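You operate a simulated robot arm through the tools that you are given. There is no shell and no other tool. Be economical: measure what you need, move in short steps, check, and stop when the job is done.

The job below is to be done with a simulated robot arm. You get a single attempt, and the scene is never put back.

Task
Empty the sink strainer into the green tub and fit it back.
Fine: lay the lid before the mixer first, spill none on the counter, lid on again at the end.

Only the result counts: the job must be done as asked and must still hold three seconds after the hand-in. Knocking over, shifting, dropping, spilling or breaking anything else fails it. A push-on lid holds only when it is set on centred and level and pressed home; a screw cap is set on level and turned clockwise until tight.

Robot
A 6-joint arm with a two-finger parallel gripper, fixed in place. Base frame: the origin is at the foot of the arm, x ahead of it, y to its left, z up. Units: m, degrees, N and s.
With the tool pointing down near the work surface it reaches from about 0.32 to 0.7 m from the base axis. Its first joint turns from -166.0 to 166.0 degrees. Payload 4.1 kg.
Tool frame: the origin (TCP) lies between the finger pads and is the grasp point; the fingertips stand 0.023 m ahead of it; z points along the fingers, y is the line along which they close. Largest opening 0.094 m; finger width 0.038, thickness 0.01; the body of the gripper, 0.054 by 0.096 m, starts 0.039 m behind the TCP.
Orientation is that of the tool frame in the base frame, as a unit quaternion [w, x, y, z]. With the fingers straight down and closing along the base's y, the tool's x points along the base's -x, its y along +y and its z along -z.

Tools
- The arm moves only by the tool play_rows. Its argument "targets" is a list of rows, each a list of 3 entries, a list of its own where there are three numbers: the turn, a rotation vector about the tool's x, y, z in degrees, then the shift along the tool's x, y, z in cm, then the gripper command, from -1 (shut) to 1 (fully open), values between in proportion. In form: [[[ax, ay, az], [tx, ty, tz], fingers], ...]. A call has 1 to 12 rows; each row shifts and turns the commanded pose from where the row before left it, along the tool's axes as they then stand. A row lasts 0.2 s, in which the tool goes at most 0.05 m and 8.6 degrees; a call with a longer step from one row to the next is refused whole, and so is a gripper value outside its range. Where a pose cannot be reached the arm comes as near as it can. A force on the tool above 40 N (or 10 N above the force at the start of the call, whichever is more), or a blocked arm, ends the call early, and 0.2 s more pass. The fingers move at their own pace (about 0.045 m/s each) and stop on an object; they squeeze with about 36 N. The grip force told is the motor's: it shows also when the fingers shut on nothing. Time passes only in rows, and 0.2 s behind the last, so rows that do not move let the fingers close. The reply holds the time, the measured pose of the TCP, the force on the tool along the base axes, the opening and the grip force, in the units named above and with some noise, with the torque about the TCP (base axes, N m) and any sound that the robot's microphone picked up.
- Cameras (640 x 400 px; columns grow to the right, rows downward): "scene" is fixed at [0.2213, 0.6491, 1.5184]; the picture's right is [-0.97, 0.23, 0.00], its down [0.17, 0.73, -0.66] and it looks along [-0.15, -0.64, -0.75] (base axes); focal length 214 px, centre (320, 200). "wrist" rides on the gripper at [0.086, 0.016, -0.074] in the tool frame; the picture's right is [-0.18, 0.98, 0.00], its down [-0.58, -0.11, -0.81] and it looks along [-0.79, -0.15, 0.59] (tool axes); focal length 243 px, centre (320, 200). There is no depth. A picture from a camera that has moved, and an enlarged one, comes with that camera's place and axes in the base frame and with its lens.
- grab_frame(camera): a new picture of that camera. No time passes.
- move_column(by): slides the trunk up (or, below 0, down) by that many m; the arm rides with it, the base frame stays. It gives what a move gives, with no picture.
- enlarge(camera, box): a new picture of the part [left, top, right, bottom] of that camera's present view, enlarged. No time passes.
- job_done(): hands the job in; it is judged then, once.

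Go step by step. Nothing tells you positions but the pictures and the camera data: compare them with the known pose of the tool, close in by small moves and look again before you grip or let go. The budget is 120 turns and 76 pictures, counting those below and the enlarged ones. Unless the task says otherwise, let go and move clear before handing in, and close with one line.

The tools are called after "Call:" by a JSON object that holds its "fn" and its "kwargs". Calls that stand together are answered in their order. play_rows: Moves the arm, as the interface text tells. Its arguments: {"type":"object","properties":{"targets":{"type":"array","items":{"type":"array"}}},"required":["targets"]} The other tools are called the same way: move_column (by) slides the trunk up or down; grab_frame (camera) takes a picture; enlarge (camera, box) takes an enlarged picture of a part of a camera's view; job_done () hands the job in.

At the start:

```text
time_s: 0.0
ee_pos: [0.1227, 0.2715, 1.3439]
ee_rot: [0.0, 0.0, 1.0, 0.0]
ft_force: [-0.4, 0.2, -0.9]
ft_torque: [0.02, -0.01, 0.01]
opening: 0.094
grip_force: 0.1
trunk travel left (down, up): [-0.5, 0.09]
```

scene: 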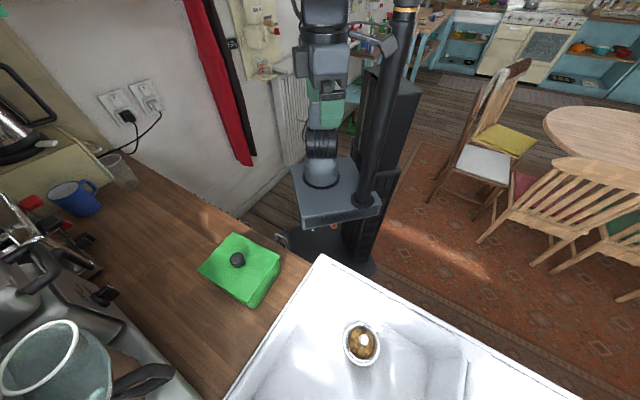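
wrist: 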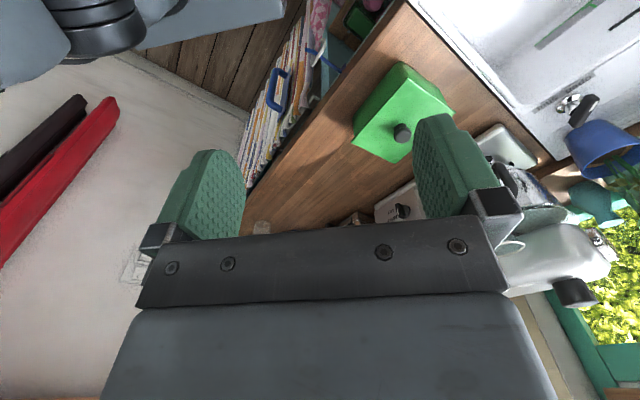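

The green tub with its knobbed lid looks to be near (0.36, 0.39) with the knob top around z 1.04. The strainer is in the sink, near (0.09, 0.58). I'll enlarge the views to make out details and the mixer.

Call:
{"fn": "enlarge", "kwargs": {"camera": "scene", "box": [0, 150, 200, 400]}}

Call:
{"fn": "enlarge", "kwargs": {"camera": "scene", "box": [180, 220, 440, 400]}}

Call:
{"fn": "enlarge", "kwargs": {"camera": "wrist", "box": [330, 0, 640, 240]}}

```text
1.60 times, centred on (100, 275) of scene
camera zoom: at [0.2213, 0.6491, 1.5184], right [-0.97, 0.23, 0.0], down [0.17, 0.73, -0.66], along [-0.15, -0.64, -0.75], focal length 343 px, centre (672, 80)
```

zoom: 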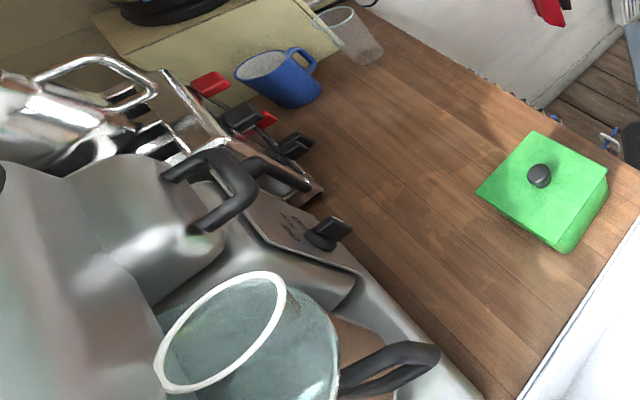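

```text
2.22 times, centred on (310, 310) of scene
camera zoom: at [0.2213, 0.6491, 1.5184], right [-0.97, 0.23, 0.0], down [0.17, 0.73, -0.66], along [-0.15, -0.64, -0.75], focal length 477 px, centre (342, -44)
```

zoom: 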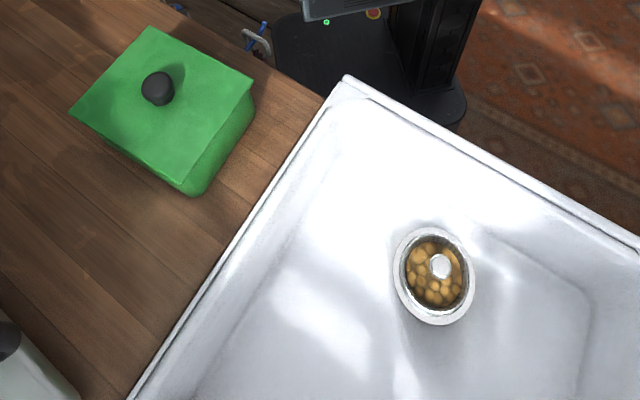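

```text
1.67 times, centred on (485, 120) of wrist
camera zoom: at [0.0373, 0.2874, 1.4172], right [0.18, 0.98, 0.0], down [0.58, -0.11, 0.81], along [0.79, -0.15, -0.59], focal length 404 px, centre (45, 333)
```

zoom: 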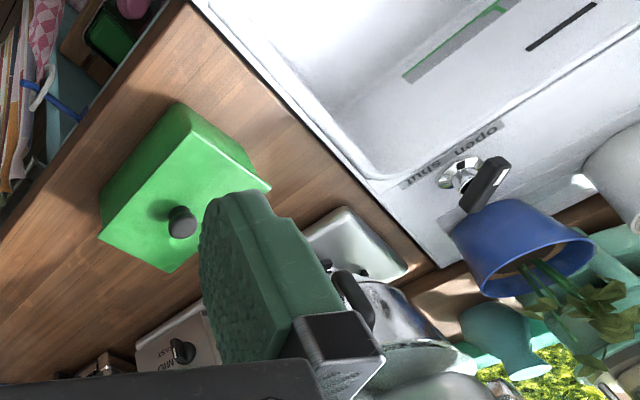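

The tub lid is about 15 x 12 cm and the counter runs at roughly 45° to the base axes. The grey stand mixer looks to stand behind the tub. I'll move out above the tub for a closer look.

Call:
{"fn": "play_rows", "kwargs": {"targets": [[[0, 0, 0], [-3.6, 1.2, 0], 1], [[0, 0, 0], [-3.6, 1.2, 0], 1], [[0, 0, 0], [-3.6, 1.2, 0], 1], [[0, 0, 0], [-3.6, 1.2, 0], 1], [[0, 0, 0], [0, 0, 0], 1]]}}

Call:
{"fn": "grab_frame", "kwargs": {"camera": "wrist"}}

Call:
{"fn": "grab_frame", "kwargs": {"camera": "scene"}}

```text
time_s: 1.2
ee_pos: [0.2682, 0.3181, 1.343]
ee_rot: [-0.001, -0.001, 1.0, 0.0]
ft_force: [0.1, -0.7, 0.9]
ft_torque: [-0.02, 0.06, -0.03]
opening: 0.094
grip_force: 0.1
trunk travel left (down, up): [-0.5, 0.09]
```

```text
70 pictures are left
camera wrist: at [0.1816, 0.3347, 1.4164], right [0.18, 0.98, 0.0], down [0.58, -0.11, 0.81], along [0.79, -0.15, -0.59], focal length 243 px, centre (320, 200)
```

wrist: 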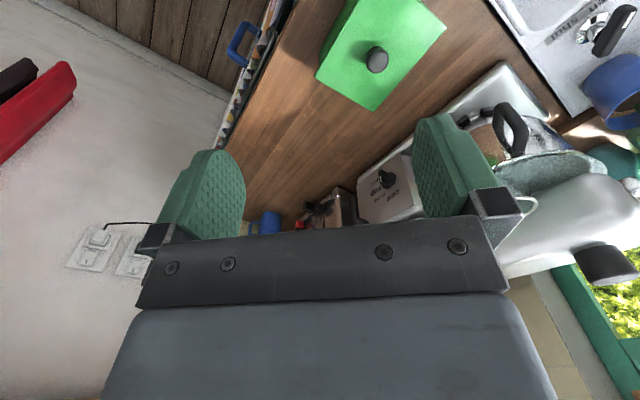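

```text
69 pictures are left
```

scene: 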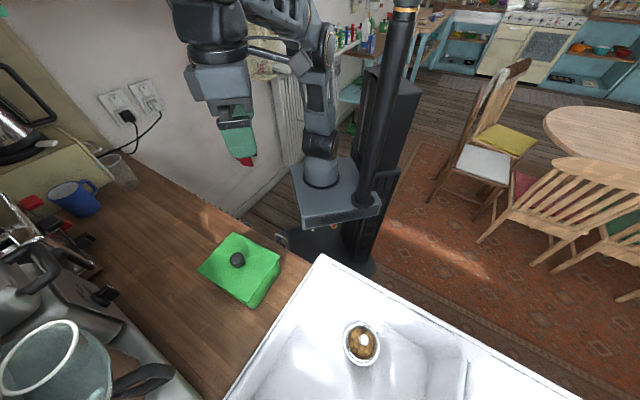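

Call:
{"fn": "enlarge", "kwargs": {"camera": "wrist", "box": [300, 0, 640, 240]}}

```text
1.67 times, centred on (470, 120) of wrist
camera zoom: at [0.1816, 0.3347, 1.4164], right [0.18, 0.98, 0.0], down [0.58, -0.11, 0.81], along [0.79, -0.15, -0.59], focal length 404 px, centre (70, 333)
```

zoom: 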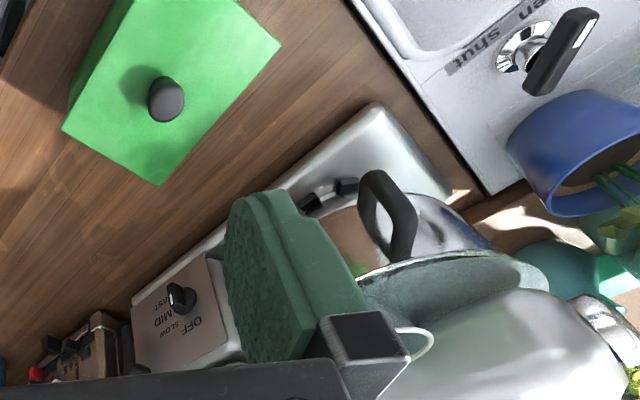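

The mixer is the stand mixer (OFF/SLOW/MID/FAST). Its front edge lies along x+y ≈ 1.05, so there is room for the lid at about (0.51, 0.43). I'll turn the gripper 45° and go above the knob at (0.359, 0.385).

Call:
{"fn": "play_rows", "kwargs": {"targets": [[[0, 0, -7.5], [0, 0, 0], 1], [[0, 0, -7.5], [0, 0, 0], 1], [[0, 0, -7.5], [0, 0, 0], 1], [[0, 0, -7.5], [0, 0, 0], 1], [[0, 0, -7.5], [0, 0, 0], 1], [[0, 0, -7.5], [0, 0, 0], 1], [[0, 0, 0], [-3.7, -0.6, 1.0], 1], [[0, 0, 0], [-3.7, -0.6, 2.5], 1], [[0, 0, 0], [-3.7, -0.5, 3.5], 1], [[0, 0, 0], [0, 0, 4], 1], [[0, 0, 0], [0, 0, 4], 1], [[0, 0, 0], [0, 0, 4], 1]]}}

Call:
{"fn": "grab_frame", "kwargs": {"camera": "wrist"}}

Call:
{"fn": "grab_frame", "kwargs": {"camera": "scene"}}

```text
refused: row 9 steps farther than a row can; nothing moved
```

```text
67 pictures are left
camera wrist: at [0.1816, 0.3347, 1.4164], right [0.18, 0.98, 0.0], down [0.58, -0.11, 0.81], along [0.79, -0.15, -0.59], focal length 243 px, centre (320, 200)
```

wrist: 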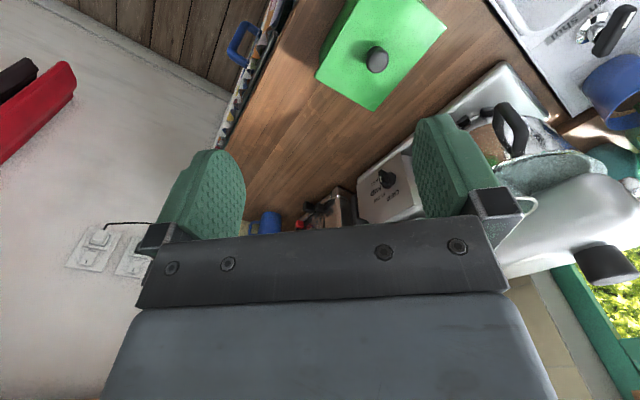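

```text
66 pictures are left
```

scene: 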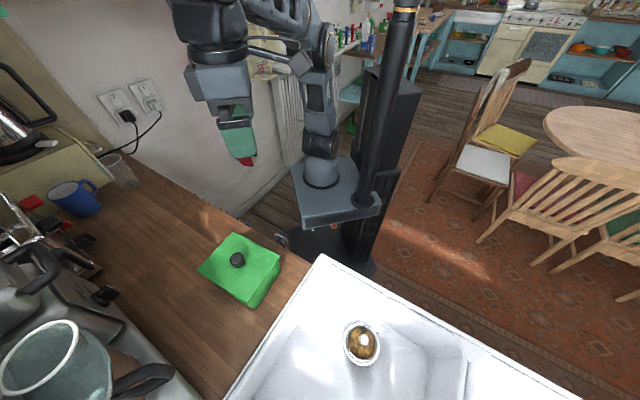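

One step was too long and the whole call was refused, so nothing has moved. I'm sending it again with smaller steps.

Call:
{"fn": "play_rows", "kwargs": {"targets": [[[0, 0, -7.5], [0, 0, 0], 1], [[0, 0, -7.5], [0, 0, 0], 1], [[0, 0, -7.5], [0, 0, 0], 1], [[0, 0, -7.5], [0, 0, 0], 1], [[0, 0, -7.5], [0, 0, 0], 1], [[0, 0, -7.5], [0, 0, 0], 1], [[0, 0, 0], [-3.7, -0.6, 2.5], 1], [[0, 0, 0], [-3.7, -0.6, 2.5], 1], [[0, 0, 0], [-3.7, -0.5, 2.5], 1], [[0, 0, 0], [0, 0, 4], 1], [[0, 0, 0], [0, 0, 4], 1], [[0, 0, 0], [0, 0, 4], 1]]}}

```text
time_s: 3.8
ee_pos: [0.3605, 0.3881, 1.1501]
ee_rot: [0.001, -0.383, 0.924, 0.0]
ft_force: [-0.5, 0.6, -0.9]
ft_torque: [0.01, 0.0, 0.0]
opening: 0.0942
grip_force: 0.1
trunk travel left (down, up): [-0.5, 0.09]
```

Call:
{"fn": "grab_frame", "kwargs": {"camera": "wrist"}}

Call:
{"fn": "enlarge", "kwargs": {"camera": "scene", "box": [160, 150, 320, 320]}}

```text
65 pictures are left
camera wrist: at [0.2887, 0.3392, 1.2221], right [-0.57, 0.82, 0.0], down [0.49, 0.33, 0.81], along [0.67, 0.46, -0.59], focal length 243 px, centre (320, 200)
```

wrist: 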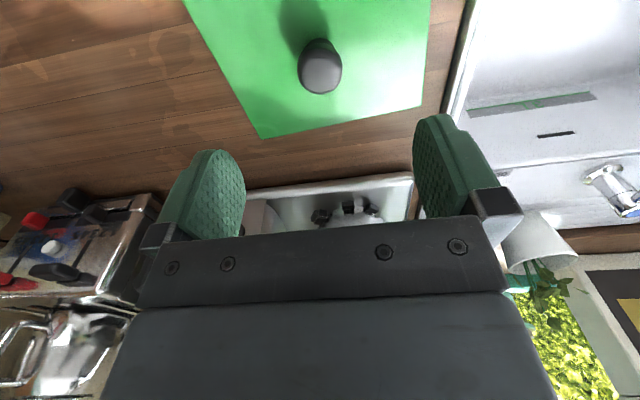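

```text
2.35 times, centred on (240, 235) of scene
camera zoom: at [0.2213, 0.6491, 1.5184], right [-0.97, 0.23, 0.0], down [0.17, 0.73, -0.66], along [-0.15, -0.64, -0.75], focal length 505 px, centre (508, 118)
```

zoom: 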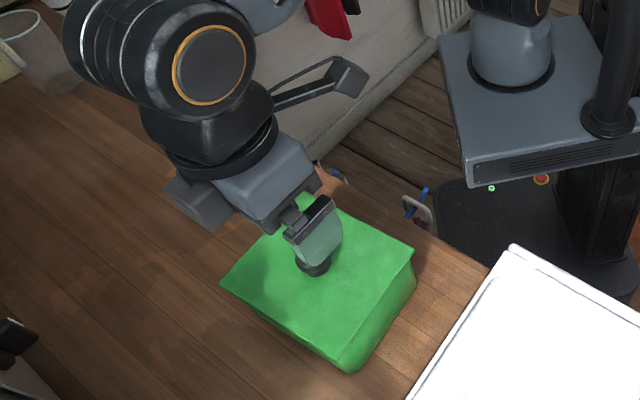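

The knob sits between the fingers in plan, about 3 cm wide with its top near z 1.05. I'll lower to just above it and check.

Call:
{"fn": "play_rows", "kwargs": {"targets": [[[0, 0, 0], [0.2, 0, 2.5], 1], [[0, 0, 0], [0, 0, 2.5], 1], [[0, 0, 0], [0, 0, 2], 1], [[0, 0, 0], [0, 0, 0], 1]]}}

Call:
{"fn": "grab_frame", "kwargs": {"camera": "wrist"}}

Call:
{"fn": "enlarge", "kwargs": {"camera": "scene", "box": [180, 200, 300, 320]}}

```text
time_s: 4.8
ee_pos: [0.3574, 0.385, 1.0761]
ee_rot: [0.0, -0.383, 0.924, 0.0]
ft_force: [-0.2, -0.6, -0.5]
ft_torque: [0.0, -0.05, 0.02]
opening: 0.094
grip_force: 0.1
trunk travel left (down, up): [-0.5, 0.09]
```

```text
63 pictures are left
camera wrist: at [0.2846, 0.3349, 1.1498], right [-0.57, 0.82, 0.0], down [0.49, 0.33, 0.81], along [0.66, 0.46, -0.59], focal length 243 px, centre (320, 200)
```

wrist: 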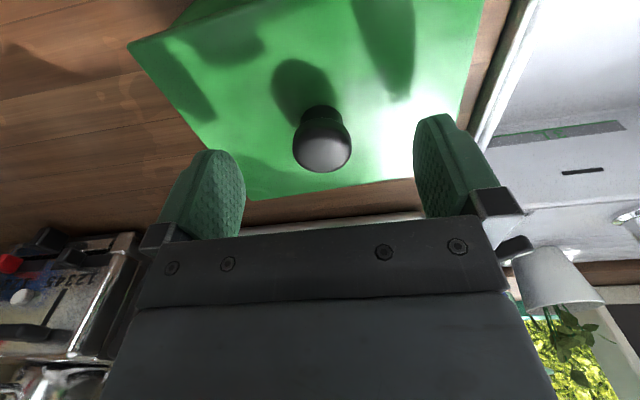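

```text
3.33 times, centred on (240, 260) of scene
camera zoom: at [0.2213, 0.6491, 1.5184], right [-0.97, 0.23, 0.0], down [0.17, 0.73, -0.66], along [-0.15, -0.64, -0.75], focal length 715 px, centre (587, 0)
```

zoom: 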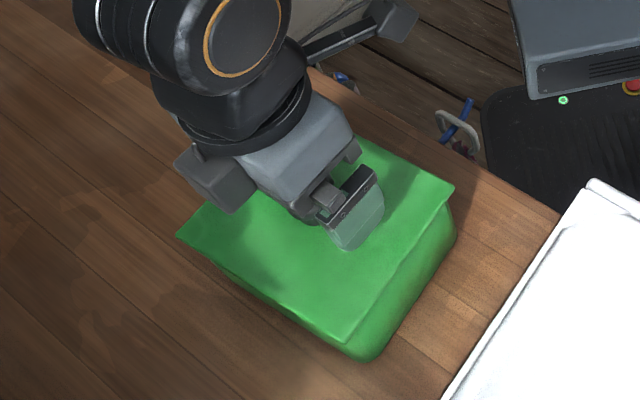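

The knob is a mushroom shape centred under the TCP, with its top at about 1.05 and the lid surface near 1.02. I'll lower to TCP 1.049 and close.

Call:
{"fn": "play_rows", "kwargs": {"targets": [[[0, 0, 0], [0, 0.1, 1.4], 1], [[0, 0, 0], [0, 0, 1.3], 1], [[0, 0, 0], [0, 0, 0], 0], [[0, 0, 0], [0, 0, 0], -1], [[0, 0, 0], [0, 0, 0], -1], [[0, 0, 0], [0, 0, 0], -1], [[0, 0, 0], [0, 0, 0], -1], [[0, 0, 0], [0, 0, 0], -1]]}}

Call:
{"fn": "grab_frame", "kwargs": {"camera": "wrist"}}

```text
time_s: 6.6
ee_pos: [0.3553, 0.3831, 1.0535]
ee_rot: [0.002, -0.382, 0.924, 0.0]
ft_force: [1.0, -1.1, 36.1]
ft_torque: [-0.39, 0.42, -0.17]
opening: 0.0308
grip_force: 36.0
trunk travel left (down, up): [-0.5, 0.09]
```

```text
61 pictures are left
camera wrist: at [0.2827, 0.3342, 1.1264], right [-0.57, 0.82, 0.0], down [0.49, 0.33, 0.81], along [0.67, 0.46, -0.59], focal length 243 px, centre (320, 200)
```

wrist: 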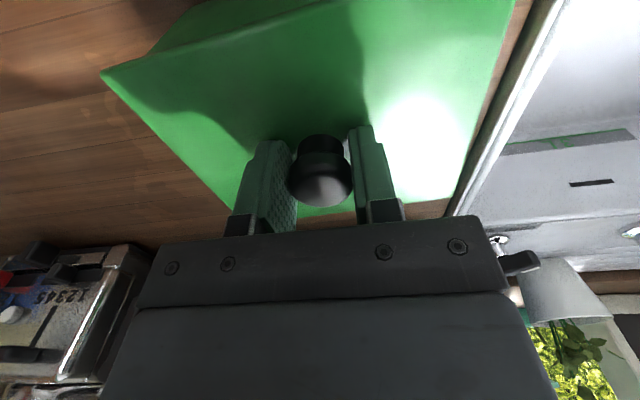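

The knob is gripped, with the opening at 31 mm. The tips press on the lid top, which puts the seated TCP height at about 1.0535. Now I'll lift gently.

Call:
{"fn": "play_rows", "kwargs": {"targets": [[[0, 0, 0], [0, 0, -0.5], -1], [[0, 0, 0], [0, 0, -0.5], -1], [[0, 0, 0], [0, 0, -1], -1], [[0, 0, 0], [0, 0, -2], -1], [[0, 0, 0], [0, 0, -3], -1], [[0, 0, 0], [0, 0, -3], -1], [[0, 0, 0], [0, 0, 0], -1]]}}

Call:
{"fn": "grab_frame", "kwargs": {"camera": "wrist"}}

Call:
{"fn": "enlarge", "kwargs": {"camera": "scene", "box": [120, 150, 320, 320]}}

```text
time_s: 8.2
ee_pos: [0.3543, 0.3853, 1.1509]
ee_rot: [-0.001, -0.383, 0.924, 0.0]
ft_force: [-0.3, 0.3, -1.2]
ft_torque: [-0.02, 0.02, -0.01]
opening: 0.0307
grip_force: 36.0
trunk travel left (down, up): [-0.5, 0.09]
```

```text
60 pictures are left
camera wrist: at [0.2821, 0.3346, 1.2244], right [-0.57, 0.82, 0.0], down [0.49, 0.33, 0.81], along [0.66, 0.46, -0.59], focal length 243 px, centre (320, 200)
```

wrist: 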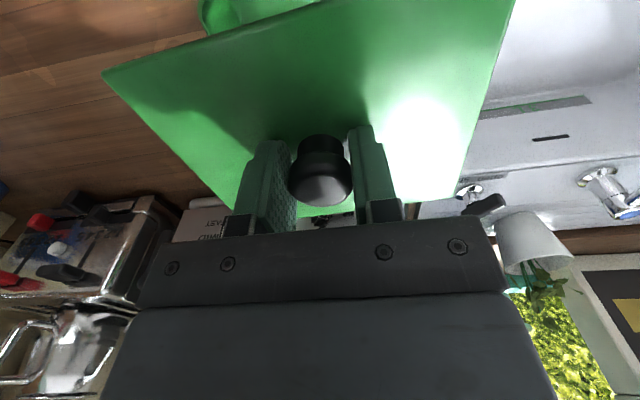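

```text
2.35 times, centred on (220, 235) of scene
camera zoom: at [0.2213, 0.6491, 1.5184], right [-0.97, 0.23, 0.0], down [0.17, 0.73, -0.66], along [-0.15, -0.64, -0.75], focal length 505 px, centre (555, 118)
```

zoom: 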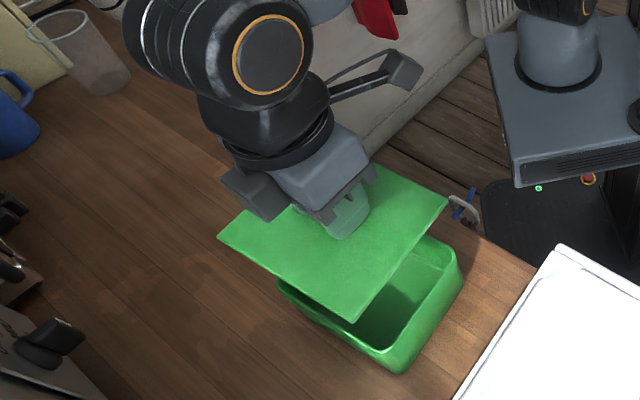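

The lid is off and the tub is open and empty. I'll carry the lid over the free counter in front of the mixer.

Call:
{"fn": "play_rows", "kwargs": {"targets": [[[0, 0, 0], [-3.4, -1.9, 0], -1], [[0, 0, 0], [-3.5, -1.9, 0], -1], [[0, 0, 0], [-3.5, -1.9, 0], -1], [[0, 0, 0], [-3.5, -1.8, 0], -1], [[0, 0, 0], [0, 0, 1], -1], [[0, 0, 0], [0, 0, 2], -1], [[0, 0, 0], [0, 0, 0], -1]]}}

Call:
{"fn": "grab_frame", "kwargs": {"camera": "wrist"}}

Call:
{"fn": "enlarge", "kwargs": {"camera": "scene", "box": [40, 180, 300, 400]}}

```text
time_s: 9.8
ee_pos: [0.4952, 0.4179, 1.1133]
ee_rot: [0.0, -0.383, 0.924, 0.0]
ft_force: [-0.7, 0.1, -2.1]
ft_torque: [-0.02, -0.04, 0.01]
opening: 0.0306
grip_force: 36.1
out of reach, approached as far as the arm can: row 4
trunk travel left (down, up): [-0.5, 0.09]
```

```text
58 pictures are left
camera wrist: at [0.4233, 0.368, 1.1857], right [-0.57, 0.82, 0.0], down [0.49, 0.33, 0.81], along [0.66, 0.46, -0.59], focal length 243 px, centre (320, 200)
```

wrist: 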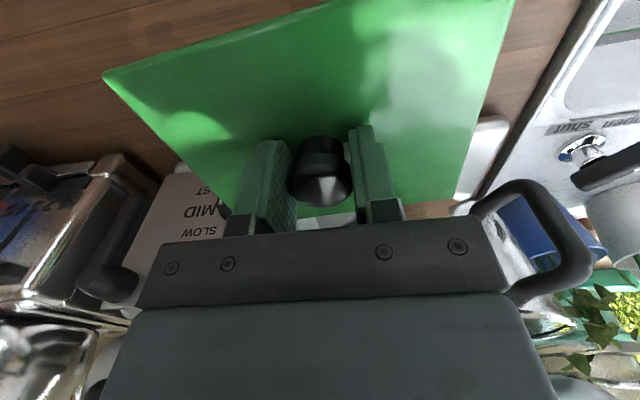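

```text
1.82 times, centred on (170, 290) of scene
camera zoom: at [0.2213, 0.6491, 1.5184], right [-0.97, 0.23, 0.0], down [0.17, 0.73, -0.66], along [-0.15, -0.64, -0.75], focal length 390 px, centre (593, 36)
```

zoom: 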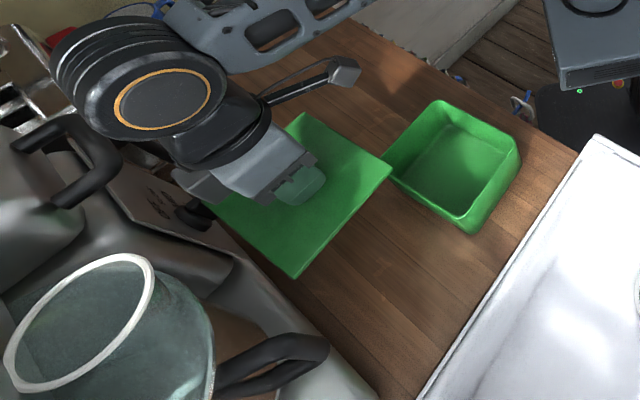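

The lid is clear in the air. The straight-back spot is tight against the tub and at the edge of reach. I'll slide it along the mixer's front to about (0.55, 0.355), where it has room all round and is still before the mixer.

Call:
{"fn": "play_rows", "kwargs": {"targets": [[[0, 0, 0], [0.2, -2.9, 0], -1], [[0, 0, 0], [0.2, -2.8, 0], -1], [[0, 0, 0], [0.2, -2.8, 0], -1], [[0, 0, 0], [0, 0, 3], -1], [[0, 0, 0], [0, 0, 3], -1], [[0, 0, 0], [0, 0, 3], -1], [[0, 0, 0], [0, 0, 0], -1]]}}

Call:
{"fn": "grab_frame", "kwargs": {"camera": "wrist"}}

Call:
{"fn": "enlarge", "kwargs": {"camera": "scene", "box": [40, 180, 300, 400]}}

```text
time_s: 11.4
ee_pos: [0.5506, 0.3536, 1.024]
ee_rot: [0.0, -0.383, 0.924, -0.001]
ft_force: [0.0, 0.4, -0.8]
ft_torque: [0.02, 0.02, -0.01]
opening: 0.0305
grip_force: 36.0
trunk travel left (down, up): [-0.5, 0.09]
```

```text
56 pictures are left
camera wrist: at [0.4795, 0.3044, 1.0974], right [-0.57, 0.82, 0.0], down [0.49, 0.33, 0.81], along [0.66, 0.46, -0.59], focal length 243 px, centre (320, 200)
```

wrist: 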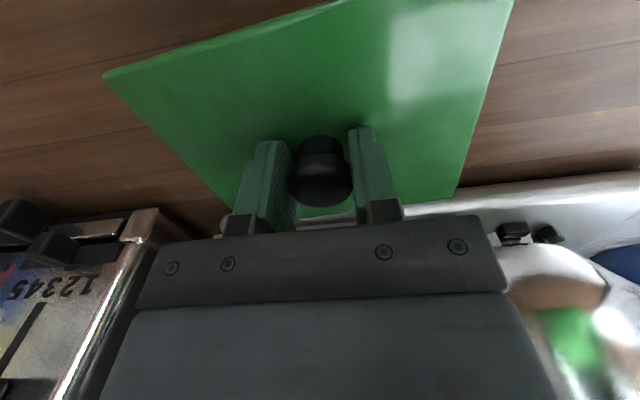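

```text
1.82 times, centred on (170, 290) of scene
camera zoom: at [0.2213, 0.6491, 1.5184], right [-0.97, 0.23, 0.0], down [0.17, 0.73, -0.66], along [-0.15, -0.64, -0.75], focal length 390 px, centre (593, 36)
```

zoom: 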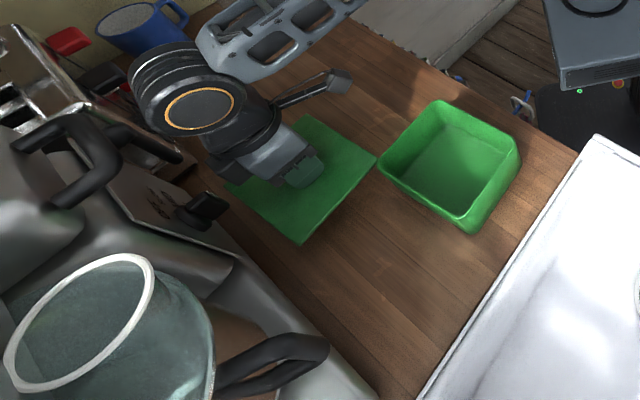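

The lid is clear of tub, mixer and toaster. I'll lower it in small steps until it touches.

Call:
{"fn": "play_rows", "kwargs": {"targets": [[[0, 0, 0], [0, 0, 2], -1], [[0, 0, 0], [0, 0, 1.5], -1], [[0, 0, 0], [0, 0, 1], -1], [[0, 0, 0], [0, 0, 0.5], -1], [[0, 0, 0], [0, 0, 0], -1]]}}

Call:
{"fn": "enlarge", "kwargs": {"camera": "scene", "box": [100, 180, 260, 320]}}

```text
time_s: 12.4
ee_pos: [0.5525, 0.3555, 0.9878]
ee_rot: [0.009, -0.382, 0.924, 0.003]
ft_force: [-1.1, -0.4, 13.8]
ft_torque: [-0.18, 1.01, 0.08]
opening: 0.0307
grip_force: 36.4
trunk travel left (down, up): [-0.5, 0.09]
stopped in row 4: the force on the tool passed its limit at 46 N (the readings are from after the stop); the commanded pose is now the measured one
```

```text
2.86 times, centred on (180, 250) of scene
camera zoom: at [0.2213, 0.6491, 1.5184], right [-0.97, 0.23, 0.0], down [0.17, 0.73, -0.66], along [-0.15, -0.64, -0.75], focal length 613 px, centre (720, 57)
```

zoom: 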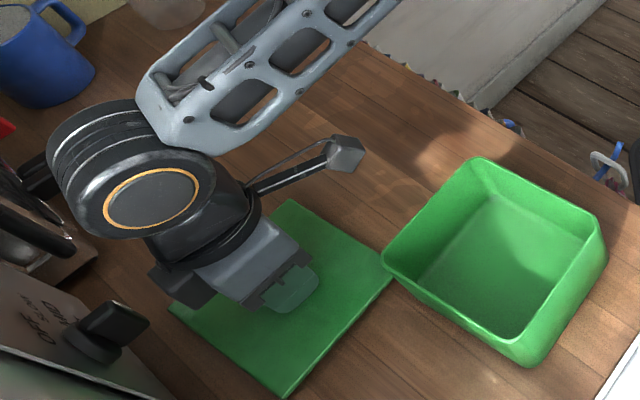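

Contact came at TCP z 0.988. I'll check whether the lid is flat on the counter.

Call:
{"fn": "grab_frame", "kwargs": {"camera": "wrist"}}

Call:
{"fn": "play_rows", "kwargs": {"targets": [[[0, 0, 0], [0, 0, 0], -1]]}}

```text
53 pictures are left
camera wrist: at [0.4787, 0.3046, 1.0589], right [-0.57, 0.82, 0.0], down [0.48, 0.33, 0.82], along [0.67, 0.46, -0.58], focal length 243 px, centre (320, 200)
```

wrist: 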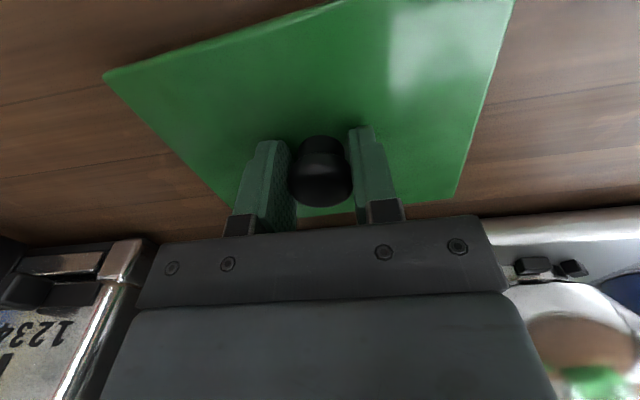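

```text
time_s: 12.8
ee_pos: [0.552, 0.3544, 0.9878]
ee_rot: [0.01, -0.383, 0.924, 0.003]
ft_force: [0.9, -0.2, 22.7]
ft_torque: [-0.6, 1.07, -0.04]
opening: 0.0303
grip_force: 36.1
trunk travel left (down, up): [-0.5, 0.09]
```

The load sits on the robot-side edge, with the tool tilted about 1.2°. I'll lift slightly, level it, and lower it again.

Call:
{"fn": "play_rows", "kwargs": {"targets": [[[0, 1.2, 0], [0, 0, -0.6], -1], [[0, 0, 0], [0, 0, 0], -1], [[0, 0, 0], [0, 0, 0], -1]]}}

```text
time_s: 13.6
ee_pos: [0.5518, 0.3549, 0.9887]
ee_rot: [-0.005, -0.383, 0.924, -0.003]
ft_force: [0.1, 0.1, -1.0]
ft_torque: [0.02, 0.0, 0.0]
opening: 0.0306
grip_force: 35.8
trunk travel left (down, up): [-0.5, 0.09]
```

Call:
{"fn": "play_rows", "kwargs": {"targets": [[[0, -0.65, 0], [0, 0, 0], -1], [[0, 0, 0], [0, 0, 0.2], -1], [[0, 0, 0], [0, 0, 0.2], -1], [[0, 0, 0], [0, 0, 0], -1]]}}

```text
time_s: 14.6
ee_pos: [0.5527, 0.3562, 0.9871]
ee_rot: [0.004, -0.382, 0.924, 0.0]
ft_force: [0.2, -1.3, 8.7]
ft_torque: [-0.18, 0.51, -0.01]
opening: 0.0303
grip_force: 35.7
trunk travel left (down, up): [-0.5, 0.09]
```

The lid is resting on the counter, so I'll open and rise.

Call:
{"fn": "play_rows", "kwargs": {"targets": [[[0, 0, 0], [0, 0, 0], -0.2], [[0, 0, 0], [0, 0, 0], 0.2], [[0, 0, 0], [0, 0, 0], 0.2], [[0, 0, 0], [0, 0, -1], 0.3], [[0, 0, 0], [0, 0, -3], 0.3], [[0, 0, 0], [0, 0, -4], 0.3], [[0, 0, 0], [0, 0, -4], 0.3], [[0, 0, 0], [0, 0, -4], 0.3]]}}

Call:
{"fn": "grab_frame", "kwargs": {"camera": "wrist"}}

Call:
{"fn": "enlarge", "kwargs": {"camera": "scene", "box": [100, 180, 260, 320]}}

```text
time_s: 16.4
ee_pos: [0.5488, 0.3556, 1.14]
ee_rot: [0.001, -0.384, 0.924, -0.001]
ft_force: [-0.5, -0.3, 1.1]
ft_torque: [0.04, -0.04, -0.05]
opening: 0.0611
grip_force: 0.2
out of reach, approached as far as the arm can: row 8
trunk travel left (down, up): [-0.5, 0.09]
```

```text
52 pictures are left
camera wrist: at [0.4764, 0.3058, 1.2132], right [-0.57, 0.82, 0.0], down [0.49, 0.33, 0.81], along [0.67, 0.46, -0.59], focal length 243 px, centre (320, 200)
```

wrist: 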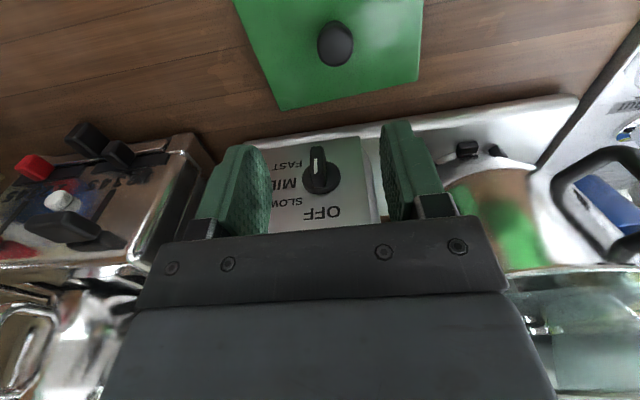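

```text
2.86 times, centred on (180, 250) of scene
camera zoom: at [0.2213, 0.6491, 1.5184], right [-0.97, 0.23, 0.0], down [0.17, 0.73, -0.66], along [-0.15, -0.64, -0.75], focal length 613 px, centre (720, 57)
```

zoom: 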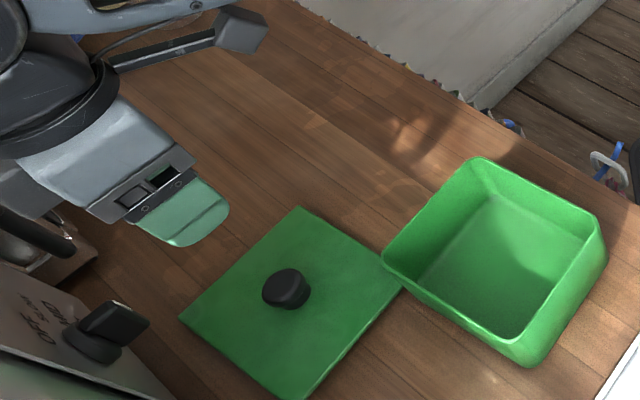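

The lid is down, but one corner looks close to the tub. I'll zoom in on that.

Call:
{"fn": "enlarge", "kwargs": {"camera": "scene", "box": [195, 230, 265, 320]}}

Call:
{"fn": "enlarge", "kwargs": {"camera": "wrist", "box": [200, 0, 460, 160]}}

```text
4.44 times, centred on (230, 275) of scene
camera zoom: at [0.2213, 0.6491, 1.5184], right [-0.97, 0.23, 0.0], down [0.17, 0.73, -0.66], along [-0.15, -0.64, -0.75], focal length 953 px, centre (720, -133)
```

zoom: 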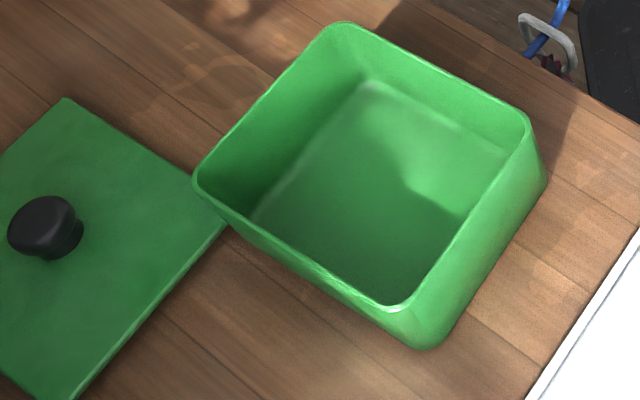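

```text
2.46 times, centred on (330, 80) of wrist
camera zoom: at [0.4764, 0.3058, 1.2132], right [-0.57, 0.82, 0.0], down [0.49, 0.33, 0.81], along [0.67, 0.46, -0.59], focal length 597 px, centre (295, 495)
```

zoom: 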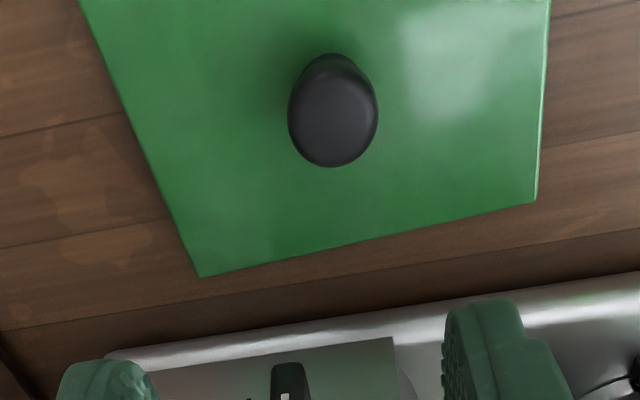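

The tub hasn't moved, but the lid's corner sits just under the tub's rim. I'll regrip the knob, shift the lid about 2.5 cm away along the mixer, and set it down again.

Call:
{"fn": "play_rows", "kwargs": {"targets": [[[0, 0, 0], [0, 0, 4], 0.6], [[0, 0, 0], [0, 1.0, 3], 0.6], [[0, 0, 0], [0, 0, 3], 0.6], [[0, 0, 0], [0, 0, 0], 0.6]]}}

Call:
{"fn": "grab_frame", "kwargs": {"camera": "wrist"}}

```text
time_s: 17.4
ee_pos: [0.5602, 0.3726, 1.0805]
ee_rot: [0.001, -0.382, 0.924, -0.001]
ft_force: [-0.4, 0.4, 0.8]
ft_torque: [-0.01, 0.01, -0.01]
opening: 0.0753
grip_force: 0.1
out of reach, approached as far as the arm can: row 1, 2, 3
trunk travel left (down, up): [-0.5, 0.09]
```

```text
48 pictures are left
camera wrist: at [0.4877, 0.3222, 1.154], right [-0.57, 0.82, 0.0], down [0.48, 0.33, 0.81], along [0.67, 0.46, -0.59], focal length 243 px, centre (320, 200)
```

wrist: 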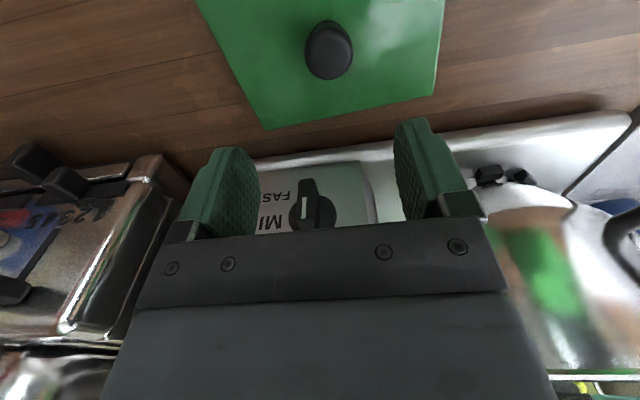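

Call:
{"fn": "play_rows", "kwargs": {"targets": [[[0, 0, 0], [0, 0, 1], 0.6], [[0, 0, 0], [0, 0, 0], 0.6]]}}

```text
time_s: 18.0
ee_pos: [0.5626, 0.3728, 1.0721]
ee_rot: [0.002, -0.382, 0.924, -0.001]
ft_force: [0.0, 0.7, 0.7]
ft_torque: [0.02, -0.02, -0.04]
opening: 0.0752
grip_force: 0.2
trunk travel left (down, up): [-0.5, 0.09]
```

Call:
{"fn": "play_rows", "kwargs": {"targets": [[[0, 0, 0], [0.9, 0.5, 1.5], 0.6], [[0, 0, 0], [0.9, 0.5, 1.5], 0.6], [[0, 0, 0], [0, 0, 2], 0.6], [[0, 0, 0], [0, 0, 0], 0.6]]}}

Call:
{"fn": "grab_frame", "kwargs": {"camera": "wrist"}}

```text
time_s: 19.0
ee_pos: [0.5662, 0.3812, 1.0384]
ee_rot: [0.004, -0.383, 0.924, -0.001]
ft_force: [-0.3, -0.1, 0.4]
ft_torque: [0.01, -0.01, 0.01]
opening: 0.0752
grip_force: 0.0
out of reach, approached as far as the arm can: row 1, 2, 3
trunk travel left (down, up): [-0.5, 0.09]
```

```text
47 pictures are left
camera wrist: at [0.4936, 0.3317, 1.1106], right [-0.57, 0.82, 0.0], down [0.48, 0.33, 0.81], along [0.67, 0.46, -0.59], focal length 243 px, centre (320, 200)
```

wrist: 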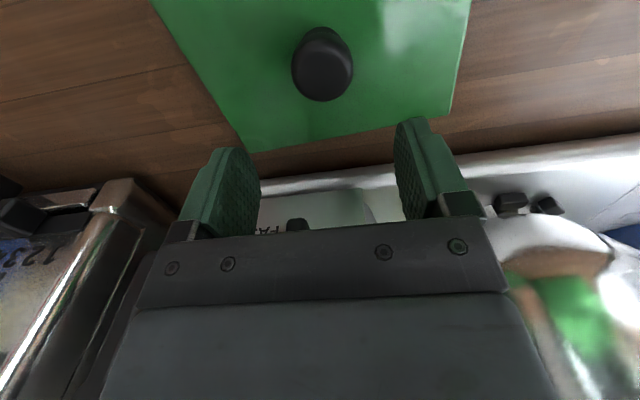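

The arm seems to be near a stretched-out singularity. I'll try pulling straight inward.

Call:
{"fn": "play_rows", "kwargs": {"targets": [[[0, 0, 0], [3, 0, -1], 0.6], [[0, 0, 0], [3, 0, 0], 0.6], [[0, 0, 0], [0, 0, 0], 0.6]]}}

Call:
{"fn": "grab_frame", "kwargs": {"camera": "scene"}}

```text
time_s: 19.8
ee_pos: [0.5681, 0.3782, 1.0427]
ee_rot: [0.003, -0.383, 0.924, -0.001]
ft_force: [-0.5, 0.4, -0.5]
ft_torque: [-0.01, 0.02, 0.01]
opening: 0.0752
grip_force: 0.0
out of reach, approached as far as the arm can: row 1, 2
trunk travel left (down, up): [-0.5, 0.09]
```

```text
46 pictures are left
```

scene: 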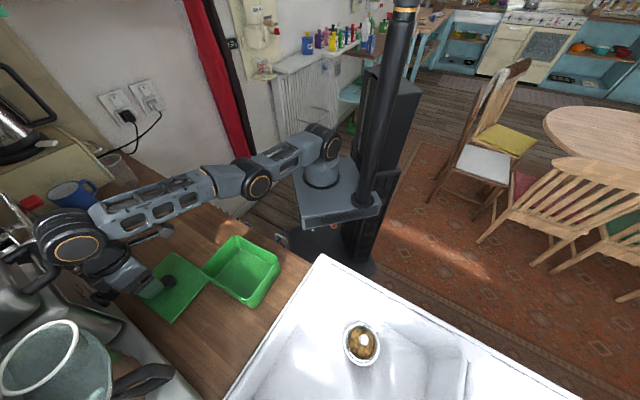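

The elbow is straight. I'll back out with small inward and downward steps.

Call:
{"fn": "play_rows", "kwargs": {"targets": [[[0, 0, 0], [0.2, 0, 0.1], 0.6], [[0, 0, 0], [0.2, 0, 0.1], 0.6], [[0, 0, 0], [0.2, 0, 0.1], 0.6], [[0, 0, 0], [0.2, 0, 0.1], 0.6], [[0, 0, 0], [0.3, 0, 0.1], 0.6], [[0, 0, 0], [0.3, 0, 0.1], 0.6], [[0, 0, 0], [0.3, 0, 0.1], 0.6], [[0, 0, 0], [0.3, 0, 0.1], 0.6], [[0, 0, 0], [0, 0, 0], 0.6]]}}

```text
time_s: 21.8
ee_pos: [0.5689, 0.3777, 1.0429]
ee_rot: [0.002, -0.383, 0.924, -0.001]
ft_force: [0.0, 0.5, 1.1]
ft_torque: [0.02, 0.0, -0.03]
opening: 0.0752
grip_force: 0.1
out of reach, approached as far as the arm can: row 2, 4, 5, 6, 7, 8
trunk travel left (down, up): [-0.5, 0.09]
```

Call:
{"fn": "play_rows", "kwargs": {"targets": [[[0, 0, 0], [0, 3, -1], 0.6], [[0, 0, 0], [0.2, 2, 0], 0.6], [[0, 0, 0], [0.2, 0, 0], 0.6], [[0, 0, 0], [1, 0, 0], 0.6], [[0, 0, 0], [0, 0, 0], 0.6]]}}

```text
time_s: 23.0
ee_pos: [0.5345, 0.4135, 1.0581]
ee_rot: [0.003, -0.382, 0.924, -0.001]
ft_force: [-0.7, 0.2, 0.6]
ft_torque: [0.03, -0.04, 0.0]
opening: 0.0752
grip_force: 0.0
out of reach, approached as far as the arm can: row 2, 4
trunk travel left (down, up): [-0.5, 0.09]
```

Call:
{"fn": "play_rows", "kwargs": {"targets": [[[0, 0, 0], [0.05, 0, 0.05], 0.6], [[0, 0, 0], [0.05, 0, 0.05], 0.6], [[0, 0, 0], [0.05, 0, 0.05], 0.6], [[0, 0, 0], [0.1, 0, 0.1], 0.6], [[0, 0, 0], [0.1, 0, 0.1], 0.6], [[0, 0, 0], [0.1, 0, 0.1], 0.6], [[0, 0, 0], [0.15, 0, 0.1], 0.6], [[0, 0, 0], [0.15, 0, 0.1], 0.6], [[0, 0, 0], [0.2, 0, 0.1], 0.6], [[0, 0, 0], [0.25, 0, 0.1], 0.6], [[0, 0, 0], [0.3, 0, 0.1], 0.6], [[0, 0, 0], [0.4, 0, 0.1], 0.6]]}}

```text
time_s: 25.6
ee_pos: [0.5369, 0.4132, 1.0539]
ee_rot: [0.002, -0.383, 0.924, 0.0]
ft_force: [-0.4, 0.3, -0.6]
ft_torque: [-0.02, -0.01, 0.02]
opening: 0.0752
grip_force: 0.0
out of reach, approached as far as the arm can: row 3, 6, 8, 10, 11, 12
trunk travel left (down, up): [-0.5, 0.09]
```

Call:
{"fn": "move_column", "kwargs": {"by": 0.04}}

Call:
{"fn": "play_rows", "kwargs": {"targets": [[[0, 0, 0], [0, 0, 1], 0.6], [[0, 0, 0], [2, 0, 0], 0.6], [[0, 0, 0], [2, 0, 0], 0.6], [[0, 0, 0], [0, 0, 0], 0.6]]}}

```text
time_s: 26.4
ee_pos: [0.5368, 0.4132, 1.0951]
ee_rot: [0.002, -0.383, 0.924, -0.001]
ft_force: [-1.1, 0.0, -0.1]
ft_torque: [-0.02, 0.02, 0.02]
opening: 0.0751
grip_force: 0.1
trunk travel left (down, up): [-0.54, 0.05]
```

```text
time_s: 27.4
ee_pos: [0.5376, 0.4144, 1.0895]
ee_rot: [0.001, -0.383, 0.924, -0.001]
ft_force: [0.4, 0.0, 0.0]
ft_torque: [-0.02, 0.02, 0.0]
opening: 0.0751
grip_force: 0.0
out of reach, approached as far as the arm can: row 2, 3
trunk travel left (down, up): [-0.54, 0.05]
```

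Call:
{"fn": "play_rows", "kwargs": {"targets": [[[0, 0, 0], [4.8, 0.6, 0], 0.6], [[0, 0, 0], [4.8, 0.6, 0], 0.6], [[0, 0, 0], [4.8, 0.6, 0], 0.6], [[0, 0, 0], [0, 0, 0], 0.6]]}}

```text
time_s: 28.4
ee_pos: [0.5349, 0.4147, 1.0972]
ee_rot: [0.002, -0.382, 0.924, -0.001]
ft_force: [0.4, 0.3, -0.5]
ft_torque: [0.02, -0.01, -0.03]
opening: 0.0752
grip_force: 0.1
out of reach, approached as far as the arm can: row 1, 2, 3
trunk travel left (down, up): [-0.54, 0.05]
```

The elbow may be caught on the wrong side of straight. I'll try a slight outward push followed by a downward and inward move.

Call:
{"fn": "play_rows", "kwargs": {"targets": [[[0, 0, 0], [-2, 0, 0], 0.6], [[0, 0, 0], [0, 0, 1], 0.6], [[0, 0, 0], [1.5, 0, 1], 0.6], [[0, 0, 0], [1.5, 0, 0], 0.6], [[0, 0, 0], [0, 0, 0], 0.6]]}}

```text
time_s: 29.6
ee_pos: [0.5383, 0.4135, 1.0824]
ee_rot: [0.001, -0.383, 0.924, -0.001]
ft_force: [0.4, 0.5, -0.8]
ft_torque: [0.02, 0.03, 0.01]
opening: 0.0752
grip_force: 0.0
out of reach, approached as far as the arm can: row 1, 3, 4
trunk travel left (down, up): [-0.54, 0.05]
```

Call:
{"fn": "play_rows", "kwargs": {"targets": [[[0, 0, 0], [1, 0, -3], 0.6], [[0, 0, 0], [1.2, 0, -3], 0.6], [[0, 0, 0], [1.4, 0, -3], 0.6], [[0, 0, 0], [1.6, 0, -3], 0.6], [[0, 0, 0], [2, 0, -3], 0.6], [[0, 0, 0], [0, 0, 0], 0.6]]}}

```text
time_s: 31.0
ee_pos: [0.5026, 0.3799, 1.2277]
ee_rot: [0.001, -0.382, 0.924, -0.001]
ft_force: [-0.7, 0.2, -0.3]
ft_torque: [-0.01, -0.01, -0.01]
opening: 0.0751
grip_force: 0.1
out of reach, approached as far as the arm can: row 1, 3, 4, 5
trunk travel left (down, up): [-0.54, 0.05]
```

Call:
{"fn": "play_rows", "kwargs": {"targets": [[[0, 0, 0], [3, 0, 0], 0.6], [[0, 0, 0], [3, 0, 0], 0.6], [[0, 0, 0], [0, 0, 0], 0.6]]}}

Call:
{"fn": "grab_frame", "kwargs": {"camera": "scene"}}

```text
time_s: 31.8
ee_pos: [0.5031, 0.3761, 1.2341]
ee_rot: [0.002, -0.382, 0.924, -0.001]
ft_force: [-0.1, 0.0, 1.0]
ft_torque: [-0.01, 0.03, 0.01]
opening: 0.0752
grip_force: 0.1
out of reach, approached as far as the arm can: row 1, 2
trunk travel left (down, up): [-0.54, 0.05]
```

```text
45 pictures are left
```

scene: 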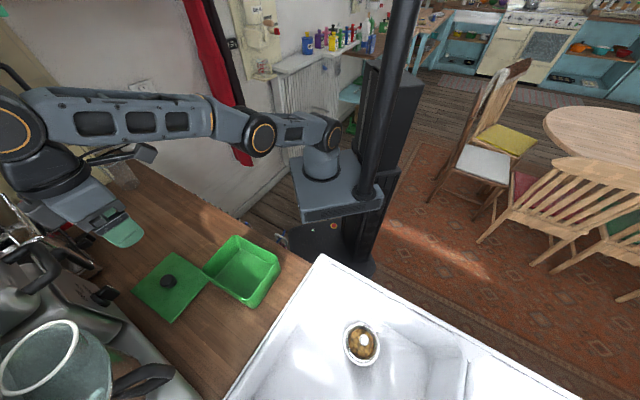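

Call:
{"fn": "play_rows", "kwargs": {"targets": [[[0, 8, 0], [3.2, 0, 0.2], 0.6], [[0, 8, 0], [3.2, 0, 0.2], 0.6], [[0, 8, 0], [3.2, 0, 0.2], 0.6], [[0, 0, 0], [0, 0, 0], 0.6]]}}

```text
time_s: 32.8
ee_pos: [0.4271, 0.3001, 1.228]
ee_rot: [-0.189, -0.374, 0.904, -0.08]
ft_force: [0.4, -0.3, -0.6]
ft_torque: [0.05, -0.02, -0.01]
opening: 0.0753
grip_force: 0.0
out of reach, approached as far as the arm can: row 3
trunk travel left (down, up): [-0.54, 0.05]
```

Call:
{"fn": "play_rows", "kwargs": {"targets": [[[0, -4, 0], [0, 0, 0], 0.6], [[0, -4, 0], [0, 0, 0], 0.6], [[0, -4, 0], [0, 0, 0], 0.6], [[0, -4, 0], [0, 0, 0], 0.6], [[0, 0, 0], [0, 0, 0], 0.6]]}}

```text
time_s: 34.0
ee_pos: [0.4282, 0.2991, 1.2277]
ee_rot: [-0.063, -0.382, 0.922, -0.027]
ft_force: [0.1, 0.1, 0.1]
ft_torque: [0.01, 0.06, -0.02]
opening: 0.0753
grip_force: 0.1
trunk travel left (down, up): [-0.54, 0.05]
```

That freed the arm, and from here I'll stay away from full stretch. Now I'll level the tool and go over the sink to look at the strainer.

Call:
{"fn": "play_rows", "kwargs": {"targets": [[[0, -7.85, 0], [0, 0, 0], 1], [[0, 0, 0], [0.95, 4.4, 0], 1], [[0, 0, 0], [0.95, 4.4, 0], 1], [[0, 0, 0], [0.95, 4.4, 0], 1], [[0, 0, 0], [0.95, 4.4, 0], 1], [[0, 0, 0], [0.95, 4.4, 0], 1], [[0, 0, 0], [0.95, 4.4, 0], 1], [[0, 0, 0], [0.95, 4.4, 0], 1], [[0, 0, 0], [0.95, 4.4, 0], 1], [[0, 0, 0], [0, 0, 3], 1], [[0, 0, 0], [0, 0, 3], 1], [[0, 0, 0], [0, 0, 0], 1]]}}

Call:
{"fn": "grab_frame", "kwargs": {"camera": "wrist"}}

Call:
{"fn": "enlarge", "kwargs": {"camera": "scene", "box": [320, 310, 400, 380]}}

```text
time_s: 36.6
ee_pos: [0.1263, 0.4972, 1.1665]
ee_rot: [0.001, -0.383, 0.924, -0.002]
ft_force: [0.5, 0.8, -0.4]
ft_torque: [-0.01, 0.04, 0.0]
opening: 0.094
grip_force: 0.0
trunk travel left (down, up): [-0.54, 0.05]
```

```text
44 pictures are left
camera wrist: at [0.0537, 0.4476, 1.2395], right [-0.57, 0.82, 0.0], down [0.49, 0.34, 0.81], along [0.67, 0.45, -0.59], focal length 243 px, centre (320, 200)
```

wrist: 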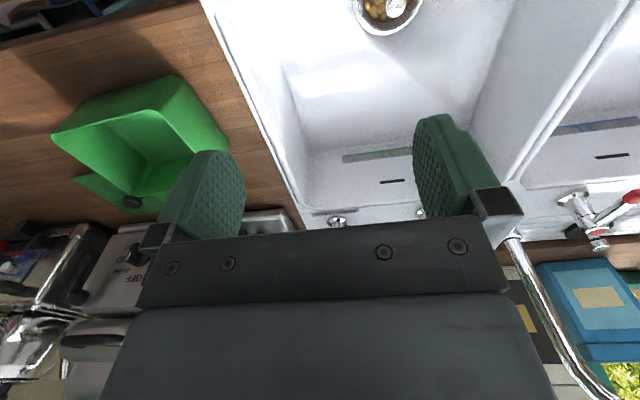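

```text
5.71 times, centred on (360, 345) of scene
camera zoom: at [0.2213, 0.6491, 1.5184], right [-0.97, 0.23, 0.0], down [0.17, 0.73, -0.66], along [-0.15, -0.64, -0.75], focal length 1226 px, centre (91, -629)
```

zoom: 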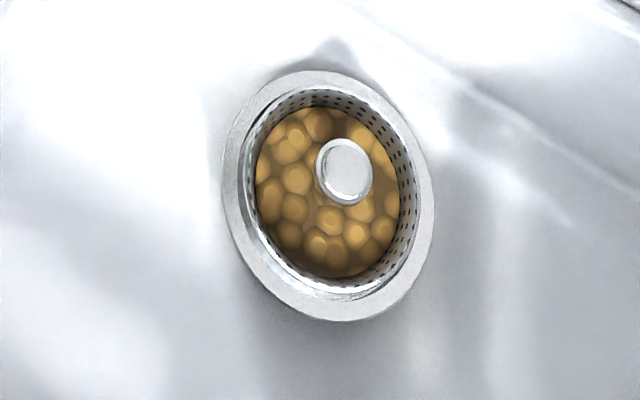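

The strainer basket is full of bean-like balls. Its knob is about 26 mm wide with its top at around (0.086, 0.583, 0.85), and the rim is about 10 cm across. I'll turn the gripper 180° so the camera ends up on top when I tilt to pour.

Call:
{"fn": "play_rows", "kwargs": {"targets": [[[0, 0, 8.5], [0, 0, 0], 1], [[0, 0, 8.5], [0, 0, 0], 1], [[0, 0, 8.5], [0, 0, 0], 1], [[0, 0, 8.5], [0, 0, 0], 1], [[0, 0, 8.5], [0, 0, 0], 1], [[0, 0, 8.5], [0, 0, 0], 1], [[0, 0, 8.5], [0, 0, 0], 1], [[0, 0, 8.5], [0, 0, 0], 1], [[0, 0, 8.5], [0, 0, 0], 1], [[0, 0, 8.5], [0, 0, 0], 1], [[0, 0, 8.5], [0, 0, 0], 1], [[0, 0, 8.5], [0, 0, 0], 1]]}}

Call:
{"fn": "play_rows", "kwargs": {"targets": [[[0, 0, 8.5], [0, 0, 0], 1], [[0, 0, 8.5], [0, 0, 0], 1], [[0, 0, 8.5], [0, 0, 0], 1], [[0, 0, 8.5], [0, 0, 0], 1], [[0, 0, 8.5], [0, 0, 0], 1], [[0, 0, 8.5], [0, 0, 0], 1], [[0, 0, 8.5], [0, 0, 0], 1], [[0, 0, 8.5], [0, 0, 0], 1], [[0, 0, 8.5], [0, 0, 0], 1], [[0, 0, 1.5], [0, 0, 0], 1], [[0, 0, 0], [0, 0, 0], 1]]}}

Call:
{"fn": "grab_frame", "kwargs": {"camera": "wrist"}}

```text
time_s: 39.2
ee_pos: [0.1277, 0.4945, 1.1667]
ee_rot: [0.001, 0.479, 0.878, 0.0]
ft_force: [-0.5, -0.2, -0.6]
ft_torque: [-0.01, 0.03, -0.01]
opening: 0.094
grip_force: 0.0
trunk travel left (down, up): [-0.54, 0.05]
```

```text
time_s: 41.6
ee_pos: [0.303, 0.4194, 1.1517]
ee_rot: [-0.029, 0.844, 0.535, -0.02]
ft_force: [0.2, -0.1, -0.3]
ft_torque: [-0.01, 0.01, -0.01]
opening: 0.094
grip_force: 0.1
out of reach, approached as far as the arm can: row 4, 5, 6, 7, 8, 9, 10
trunk travel left (down, up): [-0.54, 0.05]
```

```text
42 pictures are left
camera wrist: at [0.36, 0.4899, 1.2226], right [0.81, -0.58, -0.07], down [-0.29, -0.5, 0.81], along [-0.51, -0.64, -0.58], focal length 243 px, centre (320, 200)
```

wrist: 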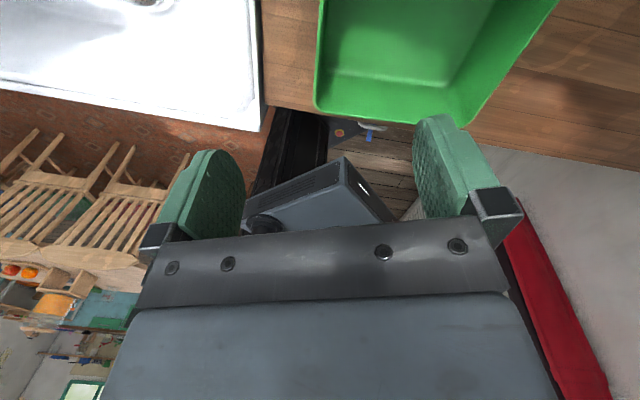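

The last wrist joint hit its stop, which carried the tool over the tub without touching anything. There is enough range to keep the camera side roughly outward, so I'll back off, level the tool and go to the strainer.

Call:
{"fn": "play_rows", "kwargs": {"targets": [[[-4, 0.2, 0], [0, 0, -1], 1], [[0, 0, -7.5], [0, 0, 0], 1], [[0, 0, -7.5], [0, 0, 0], 1], [[0, 0, -7.5], [0, 0, 0], 1], [[0, 0, -7.5], [0, 0, 0], 1], [[0, 0, -7.5], [0, 0, 0], 1], [[0, 0, -7.5], [0, 0, 0], 1], [[0, 0, 0], [3.46, -3.07, 0], 1], [[0, 0, 0], [3.46, -3.07, 0], 1], [[0, 0, 0], [3.46, -3.07, 0], 1], [[0, 0, 0], [3.0, -2.7, 0], 1], [[0, 0, 0], [0, 0, 0], 1]]}}

Call:
{"fn": "grab_frame", "kwargs": {"camera": "wrist"}}

```text
time_s: 44.2
ee_pos: [0.1581, 0.5004, 1.1633]
ee_rot: [-0.001, 0.575, 0.818, 0.001]
ft_force: [-0.6, 0.3, -0.2]
ft_torque: [-0.02, -0.02, 0.01]
opening: 0.094
grip_force: 0.1
out of reach, approached as far as the arm can: row 1
trunk travel left (down, up): [-0.54, 0.05]
```

```text
41 pictures are left
camera wrist: at [0.1442, 0.5883, 1.2372], right [0.99, 0.16, 0.0], down [0.09, -0.59, 0.81], along [0.13, -0.79, -0.59], focal length 243 px, centre (320, 200)
```

wrist: 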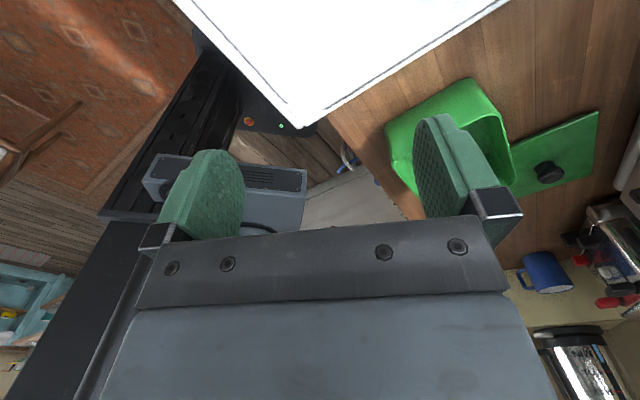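

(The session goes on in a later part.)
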